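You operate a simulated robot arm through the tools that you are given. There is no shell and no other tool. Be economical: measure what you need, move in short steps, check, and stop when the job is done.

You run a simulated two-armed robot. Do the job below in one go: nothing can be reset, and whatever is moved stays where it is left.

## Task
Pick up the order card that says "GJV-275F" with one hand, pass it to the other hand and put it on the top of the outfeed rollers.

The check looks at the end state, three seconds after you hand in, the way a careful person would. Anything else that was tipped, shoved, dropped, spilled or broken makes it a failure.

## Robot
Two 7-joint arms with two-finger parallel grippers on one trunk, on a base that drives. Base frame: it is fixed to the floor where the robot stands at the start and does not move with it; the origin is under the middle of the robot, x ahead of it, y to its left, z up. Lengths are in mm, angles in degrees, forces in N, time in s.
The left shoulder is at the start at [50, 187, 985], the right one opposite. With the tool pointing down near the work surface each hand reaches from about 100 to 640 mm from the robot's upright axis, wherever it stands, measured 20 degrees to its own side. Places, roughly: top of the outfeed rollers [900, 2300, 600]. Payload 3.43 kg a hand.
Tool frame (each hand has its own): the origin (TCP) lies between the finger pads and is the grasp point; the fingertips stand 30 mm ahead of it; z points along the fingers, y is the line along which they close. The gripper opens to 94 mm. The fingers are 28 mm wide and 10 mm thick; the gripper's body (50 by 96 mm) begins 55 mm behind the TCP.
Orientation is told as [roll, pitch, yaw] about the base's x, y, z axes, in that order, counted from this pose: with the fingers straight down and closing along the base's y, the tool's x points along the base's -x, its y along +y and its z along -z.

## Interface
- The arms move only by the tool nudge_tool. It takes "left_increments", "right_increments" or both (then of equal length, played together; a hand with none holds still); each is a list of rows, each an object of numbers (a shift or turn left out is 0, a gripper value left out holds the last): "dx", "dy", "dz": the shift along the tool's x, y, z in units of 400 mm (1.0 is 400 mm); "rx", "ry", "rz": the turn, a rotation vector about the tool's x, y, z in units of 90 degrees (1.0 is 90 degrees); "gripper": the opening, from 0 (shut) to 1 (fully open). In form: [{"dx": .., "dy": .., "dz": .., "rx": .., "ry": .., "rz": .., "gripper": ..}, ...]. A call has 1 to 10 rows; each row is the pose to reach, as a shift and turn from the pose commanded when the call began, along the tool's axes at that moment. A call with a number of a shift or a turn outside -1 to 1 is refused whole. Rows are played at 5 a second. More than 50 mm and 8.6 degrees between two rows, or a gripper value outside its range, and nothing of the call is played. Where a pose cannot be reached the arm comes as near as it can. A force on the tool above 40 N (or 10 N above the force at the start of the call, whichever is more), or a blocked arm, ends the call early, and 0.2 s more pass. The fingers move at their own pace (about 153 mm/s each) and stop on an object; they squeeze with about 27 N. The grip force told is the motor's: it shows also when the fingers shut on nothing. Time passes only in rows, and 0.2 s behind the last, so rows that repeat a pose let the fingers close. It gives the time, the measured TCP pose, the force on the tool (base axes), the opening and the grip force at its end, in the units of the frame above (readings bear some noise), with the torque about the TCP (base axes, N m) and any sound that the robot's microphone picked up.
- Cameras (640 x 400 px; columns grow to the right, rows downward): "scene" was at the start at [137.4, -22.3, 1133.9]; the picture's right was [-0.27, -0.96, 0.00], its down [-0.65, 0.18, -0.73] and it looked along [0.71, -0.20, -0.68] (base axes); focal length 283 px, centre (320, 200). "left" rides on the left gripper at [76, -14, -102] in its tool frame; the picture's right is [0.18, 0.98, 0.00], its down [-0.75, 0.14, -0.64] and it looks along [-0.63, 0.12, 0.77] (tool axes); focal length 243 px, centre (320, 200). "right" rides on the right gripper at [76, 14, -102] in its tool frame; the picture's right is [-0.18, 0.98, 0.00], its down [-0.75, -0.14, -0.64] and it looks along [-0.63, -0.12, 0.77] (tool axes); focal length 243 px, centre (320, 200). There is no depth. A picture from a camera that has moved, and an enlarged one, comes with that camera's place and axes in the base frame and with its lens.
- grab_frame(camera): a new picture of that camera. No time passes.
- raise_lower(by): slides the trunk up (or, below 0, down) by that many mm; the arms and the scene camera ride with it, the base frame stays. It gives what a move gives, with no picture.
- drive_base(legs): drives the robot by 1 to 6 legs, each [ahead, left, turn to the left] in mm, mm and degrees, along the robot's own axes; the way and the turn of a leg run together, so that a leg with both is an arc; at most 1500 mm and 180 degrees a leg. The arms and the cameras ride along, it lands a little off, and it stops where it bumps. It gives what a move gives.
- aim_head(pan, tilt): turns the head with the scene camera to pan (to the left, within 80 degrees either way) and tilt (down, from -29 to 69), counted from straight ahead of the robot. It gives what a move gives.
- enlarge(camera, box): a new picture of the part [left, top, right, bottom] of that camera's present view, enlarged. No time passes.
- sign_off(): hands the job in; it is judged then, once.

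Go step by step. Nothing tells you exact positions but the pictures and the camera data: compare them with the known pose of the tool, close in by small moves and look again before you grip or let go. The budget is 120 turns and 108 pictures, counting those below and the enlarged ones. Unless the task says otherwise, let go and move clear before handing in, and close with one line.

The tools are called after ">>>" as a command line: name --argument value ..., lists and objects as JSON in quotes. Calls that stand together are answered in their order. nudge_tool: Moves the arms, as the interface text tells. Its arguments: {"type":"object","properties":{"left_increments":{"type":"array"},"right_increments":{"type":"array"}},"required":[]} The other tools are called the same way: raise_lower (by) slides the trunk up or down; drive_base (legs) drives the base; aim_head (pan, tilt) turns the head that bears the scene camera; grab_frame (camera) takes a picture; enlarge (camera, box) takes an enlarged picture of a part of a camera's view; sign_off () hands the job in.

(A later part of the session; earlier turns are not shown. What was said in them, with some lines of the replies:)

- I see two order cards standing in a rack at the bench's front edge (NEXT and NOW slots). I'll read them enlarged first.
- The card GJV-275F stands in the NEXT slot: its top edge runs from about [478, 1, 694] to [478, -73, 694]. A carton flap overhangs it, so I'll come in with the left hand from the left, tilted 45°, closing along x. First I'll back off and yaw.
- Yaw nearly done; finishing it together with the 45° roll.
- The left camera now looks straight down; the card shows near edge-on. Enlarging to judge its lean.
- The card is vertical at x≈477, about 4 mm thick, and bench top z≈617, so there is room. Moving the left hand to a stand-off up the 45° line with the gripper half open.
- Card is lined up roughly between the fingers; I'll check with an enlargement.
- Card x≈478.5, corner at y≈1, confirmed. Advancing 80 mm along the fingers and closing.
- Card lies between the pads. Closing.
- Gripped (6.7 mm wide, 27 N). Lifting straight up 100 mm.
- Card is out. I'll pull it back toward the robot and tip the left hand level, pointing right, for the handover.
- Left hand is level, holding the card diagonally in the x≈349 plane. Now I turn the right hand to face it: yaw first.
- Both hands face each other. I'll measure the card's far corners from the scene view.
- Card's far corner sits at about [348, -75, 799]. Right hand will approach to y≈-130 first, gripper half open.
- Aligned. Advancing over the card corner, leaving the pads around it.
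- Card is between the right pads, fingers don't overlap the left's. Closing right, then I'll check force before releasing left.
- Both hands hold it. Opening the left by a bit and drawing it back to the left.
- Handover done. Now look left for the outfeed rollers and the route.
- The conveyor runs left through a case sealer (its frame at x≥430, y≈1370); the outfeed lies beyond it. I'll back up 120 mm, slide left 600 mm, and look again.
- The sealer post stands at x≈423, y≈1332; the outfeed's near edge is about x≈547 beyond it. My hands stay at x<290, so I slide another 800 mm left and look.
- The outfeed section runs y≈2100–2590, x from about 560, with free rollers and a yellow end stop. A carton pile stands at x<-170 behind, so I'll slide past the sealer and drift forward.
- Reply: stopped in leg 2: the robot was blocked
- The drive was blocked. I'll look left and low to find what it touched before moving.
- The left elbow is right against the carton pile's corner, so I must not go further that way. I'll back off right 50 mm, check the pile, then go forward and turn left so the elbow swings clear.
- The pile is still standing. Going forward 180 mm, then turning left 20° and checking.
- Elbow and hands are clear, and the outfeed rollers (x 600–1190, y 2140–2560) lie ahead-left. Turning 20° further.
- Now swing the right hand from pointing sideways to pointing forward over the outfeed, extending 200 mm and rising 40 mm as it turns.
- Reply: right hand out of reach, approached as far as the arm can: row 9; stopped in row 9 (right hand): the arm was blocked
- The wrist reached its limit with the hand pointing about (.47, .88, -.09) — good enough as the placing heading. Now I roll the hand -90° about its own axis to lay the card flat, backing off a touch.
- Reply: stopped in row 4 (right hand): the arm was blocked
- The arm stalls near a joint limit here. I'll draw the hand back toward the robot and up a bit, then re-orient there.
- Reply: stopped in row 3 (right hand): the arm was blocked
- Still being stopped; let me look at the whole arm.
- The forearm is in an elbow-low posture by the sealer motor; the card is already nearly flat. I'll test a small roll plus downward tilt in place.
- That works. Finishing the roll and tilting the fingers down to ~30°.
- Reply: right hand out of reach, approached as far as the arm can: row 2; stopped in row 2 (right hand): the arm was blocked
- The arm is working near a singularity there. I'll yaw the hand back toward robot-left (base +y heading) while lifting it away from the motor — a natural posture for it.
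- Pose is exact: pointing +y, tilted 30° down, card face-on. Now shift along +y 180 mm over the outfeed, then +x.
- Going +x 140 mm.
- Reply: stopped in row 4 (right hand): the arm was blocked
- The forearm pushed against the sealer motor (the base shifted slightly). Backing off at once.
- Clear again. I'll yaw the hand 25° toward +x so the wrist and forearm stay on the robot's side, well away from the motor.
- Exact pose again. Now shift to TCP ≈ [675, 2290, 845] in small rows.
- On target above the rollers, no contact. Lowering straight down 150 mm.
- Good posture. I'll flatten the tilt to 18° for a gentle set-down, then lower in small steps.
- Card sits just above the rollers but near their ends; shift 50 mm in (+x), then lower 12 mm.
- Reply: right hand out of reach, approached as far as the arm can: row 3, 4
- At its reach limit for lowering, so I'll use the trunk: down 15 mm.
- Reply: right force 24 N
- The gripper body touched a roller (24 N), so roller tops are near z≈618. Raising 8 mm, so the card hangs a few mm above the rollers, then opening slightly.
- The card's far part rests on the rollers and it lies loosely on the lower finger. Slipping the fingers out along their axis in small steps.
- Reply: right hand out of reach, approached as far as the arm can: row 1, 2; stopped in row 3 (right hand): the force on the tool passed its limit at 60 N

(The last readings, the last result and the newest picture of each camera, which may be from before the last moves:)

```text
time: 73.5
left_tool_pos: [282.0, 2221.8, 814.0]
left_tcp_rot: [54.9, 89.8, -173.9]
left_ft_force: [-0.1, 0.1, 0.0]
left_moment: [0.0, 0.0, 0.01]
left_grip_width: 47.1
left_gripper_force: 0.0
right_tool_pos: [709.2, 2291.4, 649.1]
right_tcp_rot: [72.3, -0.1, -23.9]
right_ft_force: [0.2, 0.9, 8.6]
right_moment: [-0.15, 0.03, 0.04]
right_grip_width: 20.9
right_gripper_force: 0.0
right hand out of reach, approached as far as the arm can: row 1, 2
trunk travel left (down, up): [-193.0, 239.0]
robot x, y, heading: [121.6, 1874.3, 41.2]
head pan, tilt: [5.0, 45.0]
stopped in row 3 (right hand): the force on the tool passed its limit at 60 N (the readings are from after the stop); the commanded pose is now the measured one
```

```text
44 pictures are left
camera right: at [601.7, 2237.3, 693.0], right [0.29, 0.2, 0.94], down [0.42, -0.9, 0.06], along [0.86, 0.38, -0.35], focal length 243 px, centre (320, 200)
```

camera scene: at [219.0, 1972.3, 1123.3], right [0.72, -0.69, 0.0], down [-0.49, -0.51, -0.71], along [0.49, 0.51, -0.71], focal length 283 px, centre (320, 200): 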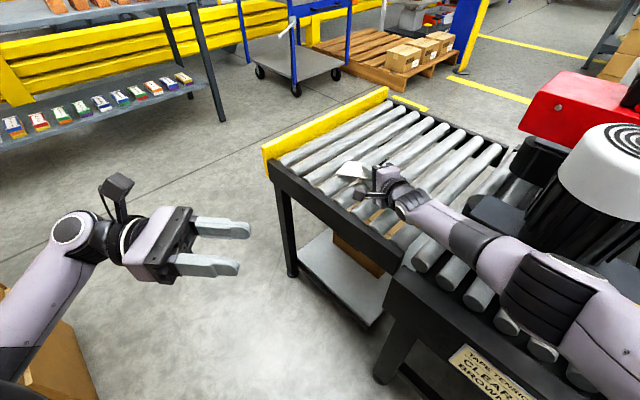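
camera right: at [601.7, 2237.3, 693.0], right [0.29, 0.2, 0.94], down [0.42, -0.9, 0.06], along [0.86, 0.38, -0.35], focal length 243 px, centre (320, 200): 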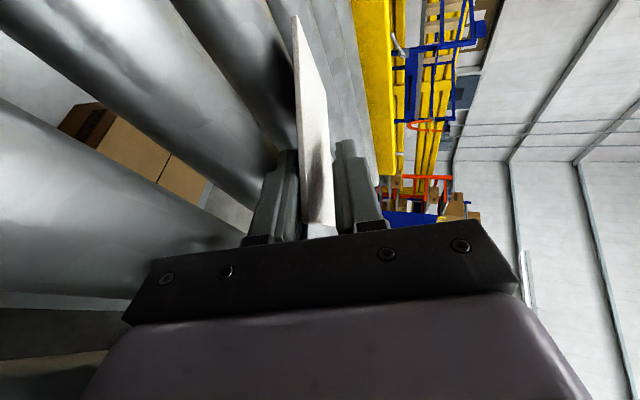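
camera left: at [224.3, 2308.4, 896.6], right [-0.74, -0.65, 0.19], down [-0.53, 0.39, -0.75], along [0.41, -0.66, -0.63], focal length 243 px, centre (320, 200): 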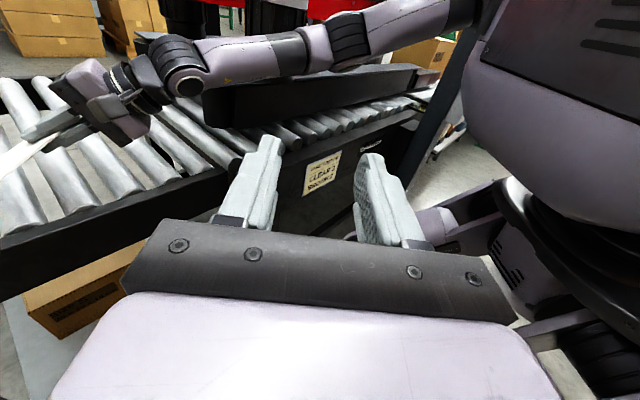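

The arm can't fold back that way, so I'll lift the trunk 5 mm to free the gripper body and back the base out instead.

>>> raise_lower --by 5

>>> drive_base --legs '[[-40, 0, 0]]'

>>> enlarge --camera "scene" --box '[270, 90, 430, 190]'

>>> grab_frame --camera "right"

```text
time: 74.0
left_tool_pos: [282.5, 2222.1, 818.8]
left_tcp_rot: [58.4, 89.9, -170.6]
left_ft_force: [-0.1, -0.4, 0.1]
left_moment: [-0.02, 0.01, 0.01]
left_grip_width: 47.0
left_gripper_force: 0.0
right_tool_pos: [709.1, 2290.6, 649.0]
right_tcp_rot: [71.8, 0.1, -24.0]
right_ft_force: [-0.4, 0.4, 2.3]
right_moment: [0.05, -0.03, -0.03]
right_grip_width: 22.0
right_gripper_force: 0.1
trunk travel left (down, up): [-198.0, 234.0]
robot x, y, heading: [120.9, 1874.7, 41.4]
head pan, tilt: [5.0, 45.0]
```

```text
time: 74.9
left_tool_pos: [251.4, 2195.6, 819.4]
left_tcp_rot: [62.0, 89.7, -166.9]
left_ft_force: [-0.1, 0.6, 0.4]
left_moment: [-0.03, 0.02, 0.0]
left_grip_width: 47.0
left_gripper_force: 0.1
right_tool_pos: [677.4, 2263.8, 650.2]
right_tcp_rot: [71.7, -0.1, -24.0]
right_ft_force: [-0.2, 0.0, 0.8]
right_moment: [0.03, -0.03, 0.0]
right_grip_width: 22.6
right_gripper_force: 0.1
trunk travel left (down, up): [-198.0, 234.0]
robot x, y, heading: [91.3, 1850.8, 41.0]
head pan, tilt: [5.0, 45.0]
```

```text
4.00 times, centred on (350, 140) of scene
camera zoom: at [189.1, 1946.1, 1128.6], right [0.72, -0.69, 0.0], down [-0.49, -0.51, -0.71], along [0.49, 0.51, -0.71], focal length 1132 px, centre (200, 440)
```

zoom: 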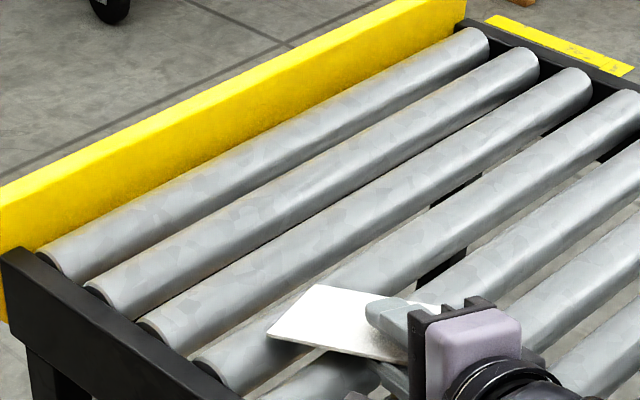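

```text
42 pictures are left
camera right: at [571.1, 2209.9, 694.9], right [0.29, 0.21, 0.93], down [0.42, -0.9, 0.07], along [0.86, 0.38, -0.35], focal length 243 px, centre (320, 200)
```

right: 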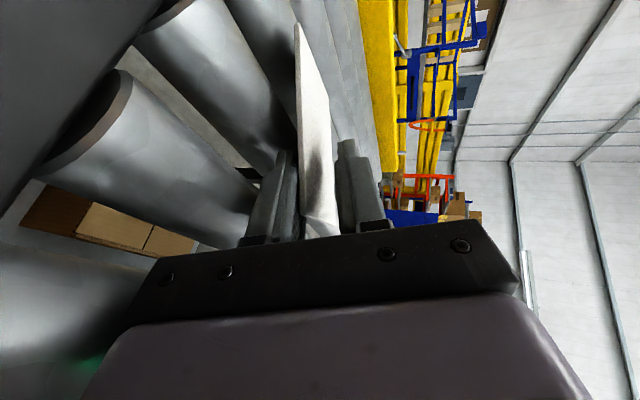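

The card drags along with the finger, toward the rollers' ends. I'll re-grip, lift, and redo the release with a steeper tilt so the card slides off by itself.

>>> nudge_tool --right_increments '[{"gripper": 0.1}, {"gripper": 0.0}, {"gripper": 0.0}]'

>>> raise_lower --by 45

>>> nudge_tool --right_increments '[{"rx": 0.07}, {"rx": 0.14}, {"rx": 0.21}, {"rx": 0.28}]'

>>> enlarge --camera "scene" --box '[240, 60, 480, 210]'

>>> grab_frame --camera "right"

```text
time: 75.7
left_tool_pos: [251.1, 2196.4, 819.2]
left_tcp_rot: [58.8, 89.9, -170.0]
left_ft_force: [0.0, 0.5, -0.9]
left_moment: [0.01, -0.01, -0.01]
left_grip_width: 46.9
left_gripper_force: 0.0
right_tool_pos: [678.6, 2265.1, 650.7]
right_tcp_rot: [71.9, 0.0, -23.9]
right_ft_force: [-0.3, -0.3, 2.3]
right_moment: [0.2, -0.1, 0.04]
right_grip_width: 6.8
right_gripper_force: 26.8
trunk travel left (down, up): [-198.0, 234.0]
robot x, y, heading: [84.4, 1849.0, 41.3]
head pan, tilt: [5.0, 45.0]
```

```text
time: 76.6
left_tool_pos: [251.3, 2196.3, 864.6]
left_tcp_rot: [65.5, 89.7, -163.2]
left_ft_force: [0.1, -0.4, 0.4]
left_moment: [0.01, -0.03, 0.04]
left_grip_width: 46.8
left_gripper_force: 0.0
right_tool_pos: [678.6, 2264.2, 695.5]
right_tcp_rot: [71.8, 0.0, -24.0]
right_ft_force: [0.2, -0.4, -0.1]
right_moment: [-0.01, 0.04, -0.01]
right_grip_width: 6.9
right_gripper_force: 26.9
trunk travel left (down, up): [-243.0, 189.0]
robot x, y, heading: [89.1, 1847.8, 41.3]
head pan, tilt: [5.0, 45.0]
```

```text
time: 77.6
left_tool_pos: [250.9, 2196.5, 865.5]
left_tcp_rot: [48.4, 89.8, 179.5]
left_ft_force: [-0.9, -0.1, -0.4]
left_moment: [0.0, -0.01, 0.02]
left_grip_width: 47.0
left_gripper_force: 0.0
right_tool_pos: [673.4, 2261.3, 693.9]
right_tcp_rot: [46.8, 0.1, -23.9]
right_ft_force: [-0.6, -0.3, 6.9]
right_moment: [0.56, -0.15, 0.06]
right_grip_width: 7.4
right_gripper_force: 27.2
right hand out of reach, approached as far as the arm can: row 4
trunk travel left (down, up): [-243.0, 189.0]
robot x, y, heading: [88.6, 1851.2, 41.1]
head pan, tilt: [5.0, 45.0]
```

```text
2.67 times, centred on (360, 135) of scene
camera zoom: at [188.6, 1945.5, 1173.9], right [0.72, -0.69, 0.0], down [-0.49, -0.51, -0.71], along [0.49, 0.51, -0.71], focal length 755 px, centre (213, 373)
```

zoom: 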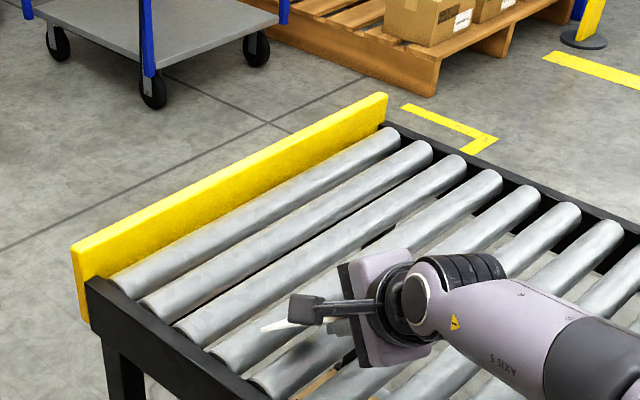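

```text
40 pictures are left
camera right: at [577.6, 2231.9, 772.6], right [0.44, 0.54, 0.72], down [0.46, -0.82, 0.34], along [0.77, 0.18, -0.61], focal length 243 px, centre (320, 200)
```

right: 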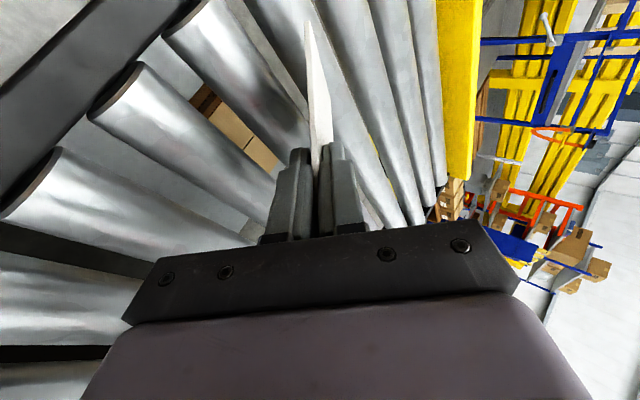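

The far corner now touches the rollers at ~43° tilt. Lifting 25 mm, moving 55 mm further over the rollers, then setting down again.

>>> raise_lower --by 25

>>> drive_base --legs '[[55, 0, 0]]'

>>> raise_lower --by -18

>>> grab_frame --camera "right"

>>> enlarge --camera "left" --box '[0, 40, 240, 190]'

```text
time: 78.3
left_tool_pos: [250.8, 2196.2, 890.3]
left_tcp_rot: [64.4, 89.7, -164.4]
left_ft_force: [0.6, 0.2, -0.7]
left_moment: [0.02, 0.01, 0.02]
left_grip_width: 46.8
left_gripper_force: 0.0
right_tool_pos: [674.1, 2259.2, 713.8]
right_tcp_rot: [46.6, -0.1, -24.0]
right_ft_force: [0.0, -1.0, 0.1]
right_moment: [0.03, 0.04, -0.02]
right_grip_width: 6.7
right_gripper_force: 27.1
trunk travel left (down, up): [-268.0, 164.0]
robot x, y, heading: [86.6, 1850.8, 40.7]
head pan, tilt: [5.0, 45.0]
```

```text
time: 79.2
left_tool_pos: [292.2, 2232.8, 888.4]
left_tcp_rot: [64.2, 89.8, -164.6]
left_ft_force: [-0.3, 0.1, 0.0]
left_moment: [-0.03, -0.03, 0.01]
left_grip_width: 47.0
left_gripper_force: 0.0
right_tool_pos: [715.4, 2295.5, 714.8]
right_tcp_rot: [46.7, 0.0, -24.1]
right_ft_force: [-0.9, 0.1, -0.4]
right_moment: [0.01, -0.01, -0.03]
right_grip_width: 6.9
right_gripper_force: 27.0
trunk travel left (down, up): [-268.0, 164.0]
robot x, y, heading: [132.7, 1884.4, 41.0]
head pan, tilt: [5.0, 45.0]
```

```text
time: 79.9
left_tool_pos: [292.2, 2231.9, 871.6]
left_tcp_rot: [59.4, 89.9, -169.4]
left_ft_force: [-0.2, 0.4, 0.1]
left_moment: [0.0, 0.0, 0.01]
left_grip_width: 46.9
left_gripper_force: 0.1
right_tool_pos: [714.6, 2295.8, 697.2]
right_tcp_rot: [46.7, 0.0, -24.0]
right_ft_force: [-0.4, 0.5, 1.2]
right_moment: [0.09, -0.04, -0.01]
right_grip_width: 7.0
right_gripper_force: 27.3
trunk travel left (down, up): [-250.0, 182.0]
robot x, y, heading: [130.9, 1881.4, 41.1]
head pan, tilt: [5.0, 45.0]
```

```text
39 pictures are left
camera right: at [618.9, 2267.1, 777.3], right [0.44, 0.54, 0.71], down [0.46, -0.82, 0.34], along [0.77, 0.18, -0.61], focal length 243 px, centre (320, 200)
```

right: 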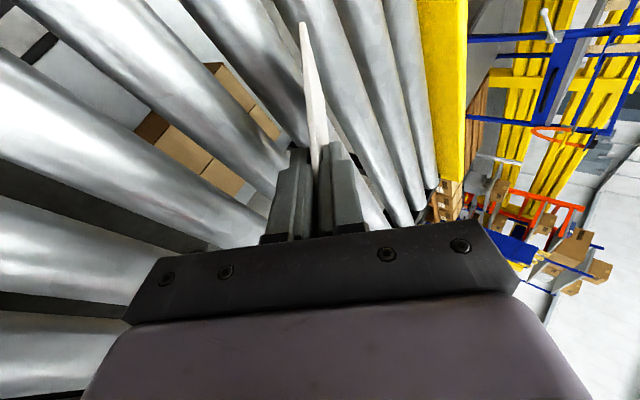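

```text
2.67 times, centred on (120, 115) of left
camera zoom: at [234.9, 2317.8, 946.5], right [-0.74, -0.65, 0.19], down [-0.53, 0.39, -0.75], along [0.41, -0.66, -0.63], focal length 647 px, centre (853, 427)
```

zoom: 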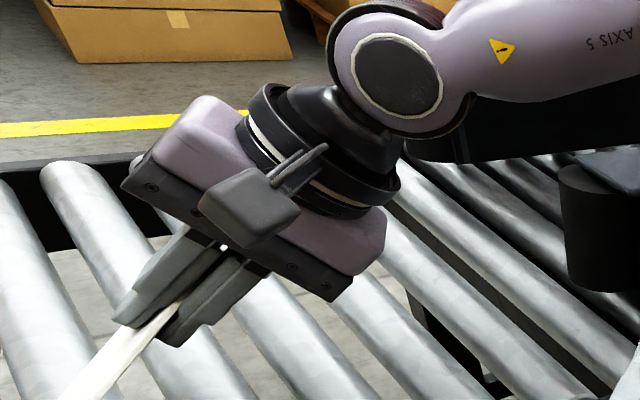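

Far corner just touches. Opening the gripper wide enough for the card to slide off.

>>> nudge_tool --right_increments '[{"gripper": 0.2}, {"gripper": 0.4}, {"gripper": 0.4}, {"gripper": 0.4}]'

>>> grab_frame --camera "right"

>>> enlarge --camera "scene" --box '[240, 60, 480, 210]'

>>> enlarge --camera "left" --box '[0, 40, 240, 190]'

```text
time: 80.9
left_tool_pos: [292.8, 2232.3, 870.8]
left_tcp_rot: [62.5, 89.8, -166.4]
left_ft_force: [0.5, 0.3, 0.3]
left_moment: [0.04, -0.02, -0.03]
left_grip_width: 47.0
left_gripper_force: 0.1
right_tool_pos: [715.0, 2294.9, 697.1]
right_tcp_rot: [46.6, 0.0, -24.1]
right_ft_force: [-0.6, 0.0, 0.7]
right_moment: [0.01, 0.01, 0.01]
right_grip_width: 37.8
right_gripper_force: 0.1
trunk travel left (down, up): [-250.0, 182.0]
robot x, y, heading: [134.3, 1884.4, 40.7]
head pan, tilt: [5.0, 45.0]
```

```text
37 pictures are left
camera right: at [618.8, 2267.1, 777.0], right [0.44, 0.54, 0.71], down [0.46, -0.82, 0.34], along [0.77, 0.18, -0.61], focal length 243 px, centre (320, 200)
```

right: 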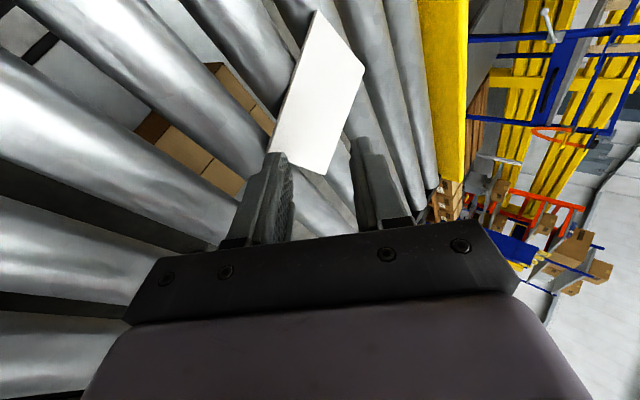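

```text
2.67 times, centred on (360, 135) of scene
camera zoom: at [230.2, 1981.8, 1180.6], right [0.72, -0.69, 0.0], down [-0.49, -0.51, -0.71], along [0.49, 0.51, -0.71], focal length 755 px, centre (213, 373)
```

zoom: 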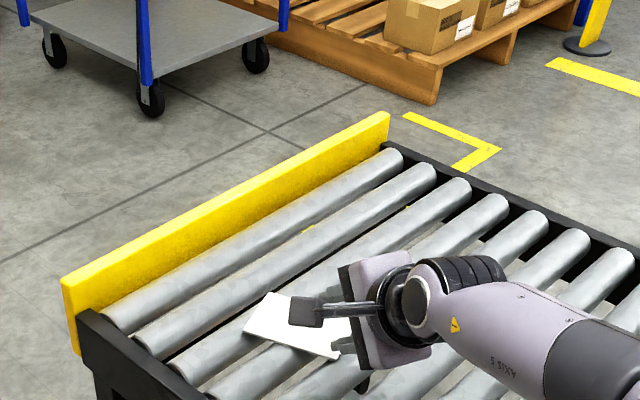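

```text
2.67 times, centred on (120, 115) of left
camera zoom: at [234.9, 2317.8, 946.5], right [-0.74, -0.65, 0.19], down [-0.53, 0.39, -0.75], along [0.41, -0.66, -0.63], focal length 647 px, centre (853, 427)
```

zoom: 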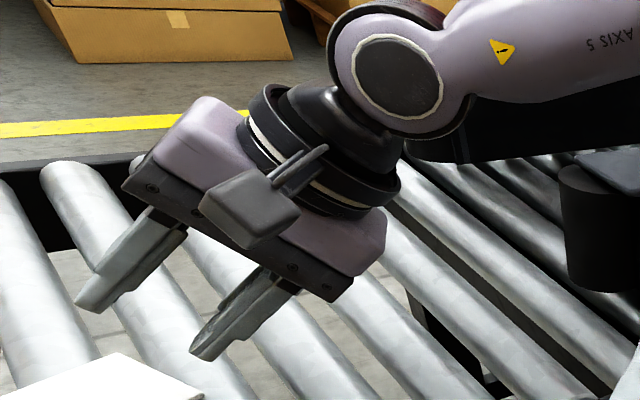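

The card slid off and lies on the rollers. Lifting the trunk straight up 120 mm to clear.

>>> raise_lower --by 120

>>> grab_frame --camera "right"

>>> enlarge --camera "scene" --box '[200, 60, 520, 260]'

```text
time: 82.4
left_tool_pos: [293.4, 2231.1, 990.4]
left_tcp_rot: [66.2, 89.8, -162.6]
left_ft_force: [0.5, 0.0, 0.3]
left_moment: [0.01, 0.01, 0.01]
left_grip_width: 47.0
left_gripper_force: 0.0
right_tool_pos: [714.7, 2295.2, 816.4]
right_tcp_rot: [46.7, 0.1, -24.0]
right_ft_force: [-0.7, -0.2, -0.4]
right_moment: [0.01, 0.03, 0.01]
right_grip_width: 37.6
right_gripper_force: 0.0
trunk travel left (down, up): [-370.0, 62.0]
robot x, y, heading: [133.5, 1887.8, 40.9]
head pan, tilt: [5.0, 45.0]
```

```text
34 pictures are left
camera right: at [618.9, 2267.2, 896.8], right [0.44, 0.54, 0.71], down [0.46, -0.82, 0.34], along [0.77, 0.18, -0.61], focal length 243 px, centre (320, 200)
```

right: 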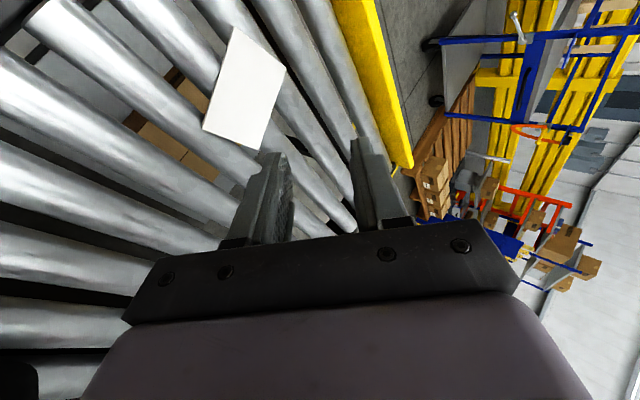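

```text
2.00 times, centred on (360, 160) of scene
camera zoom: at [230.2, 1982.0, 1300.5], right [0.72, -0.69, 0.0], down [-0.49, -0.51, -0.71], along [0.49, 0.51, -0.71], focal length 566 px, centre (240, 280)
```

zoom: 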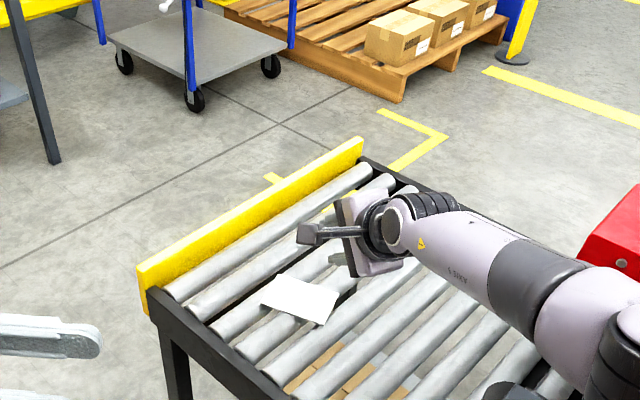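

The card lies flat on the outfeed rollers, hand well clear. A last check that the carton pile and motor are undisturbed.

>>> aim_head --pan 78 --tilt 20

>>> grab_frame --camera "scene"

>>> aim_head --pan -30 --tilt 40

>>> grab_frame --camera "scene"

```text
time: 83.8
left_tool_pos: [292.3, 2231.5, 990.8]
left_tcp_rot: [61.1, 89.8, -167.7]
left_ft_force: [-0.7, -0.2, 0.9]
left_moment: [0.02, -0.01, 0.0]
left_grip_width: 46.9
left_gripper_force: 0.1
right_tool_pos: [715.0, 2295.0, 817.7]
right_tcp_rot: [46.7, 0.0, -24.1]
right_ft_force: [0.4, 0.3, 0.1]
right_moment: [0.02, 0.0, 0.01]
right_grip_width: 37.6
right_gripper_force: 0.0
trunk travel left (down, up): [-370.0, 62.0]
robot x, y, heading: [127.6, 1885.8, 41.0]
head pan, tilt: [78.0, 20.0]
```

```text
32 pictures are left
camera scene: at [128.6, 2004.8, 1339.2], right [0.87, 0.48, 0.0], down [0.17, -0.3, -0.94], along [-0.46, 0.82, -0.34], focal length 283 px, centre (320, 200)
```

scene: 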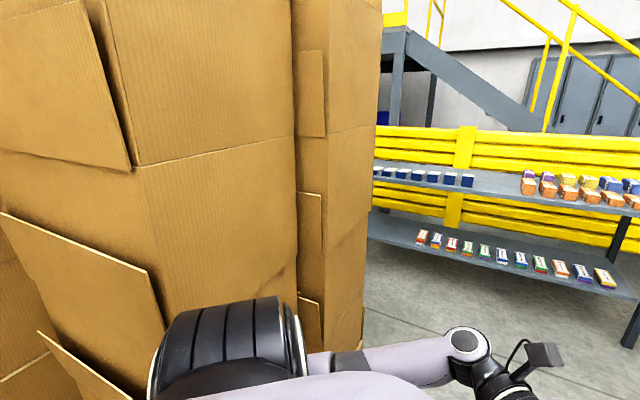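

```text
time: 85.7
left_tool_pos: [291.9, 2233.9, 991.3]
left_tcp_rot: [62.3, 89.8, -166.5]
left_ft_force: [-0.4, 0.0, -0.3]
left_moment: [0.01, 0.0, 0.0]
left_grip_width: 47.0
left_gripper_force: 0.1
right_tool_pos: [715.0, 2294.7, 816.9]
right_tcp_rot: [46.5, 0.0, -24.0]
right_ft_force: [-0.2, 0.8, -0.9]
right_moment: [-0.01, -0.01, -0.01]
right_grip_width: 37.4
right_gripper_force: 0.2
trunk travel left (down, up): [-370.0, 62.0]
robot x, y, heading: [132.3, 1887.2, 41.0]
head pan, tilt: [-30.0, 40.0]
```

```text
31 pictures are left
camera scene: at [257.2, 1939.6, 1307.9], right [0.19, -0.98, 0.0], down [-0.63, -0.12, -0.77], along [0.75, 0.15, -0.64], focal length 283 px, centre (320, 200)
```

scene: 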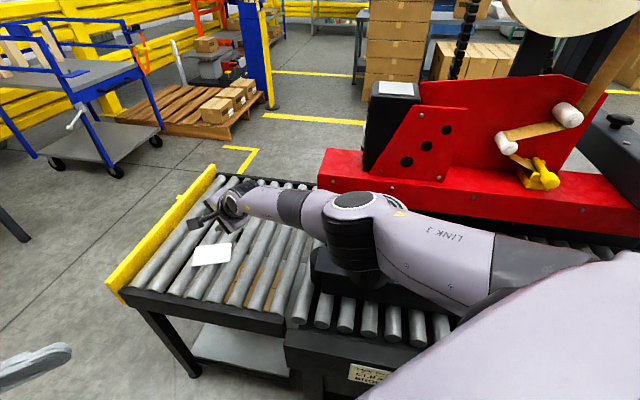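

The card rests on the rollers, the carton pile and sealer stand as before, and both hands are clear. Handing in.

>>> sign_off

```text
The job is handed in.
```

I picked up the GJV-275F card with the left hand and passed it to the right. It now lies flat on top of the outfeed rollers, printed side down. On the way the robot bumped the carton pile and the right forearm pushed against the sealer motor; both still looked in place in the last pictures.
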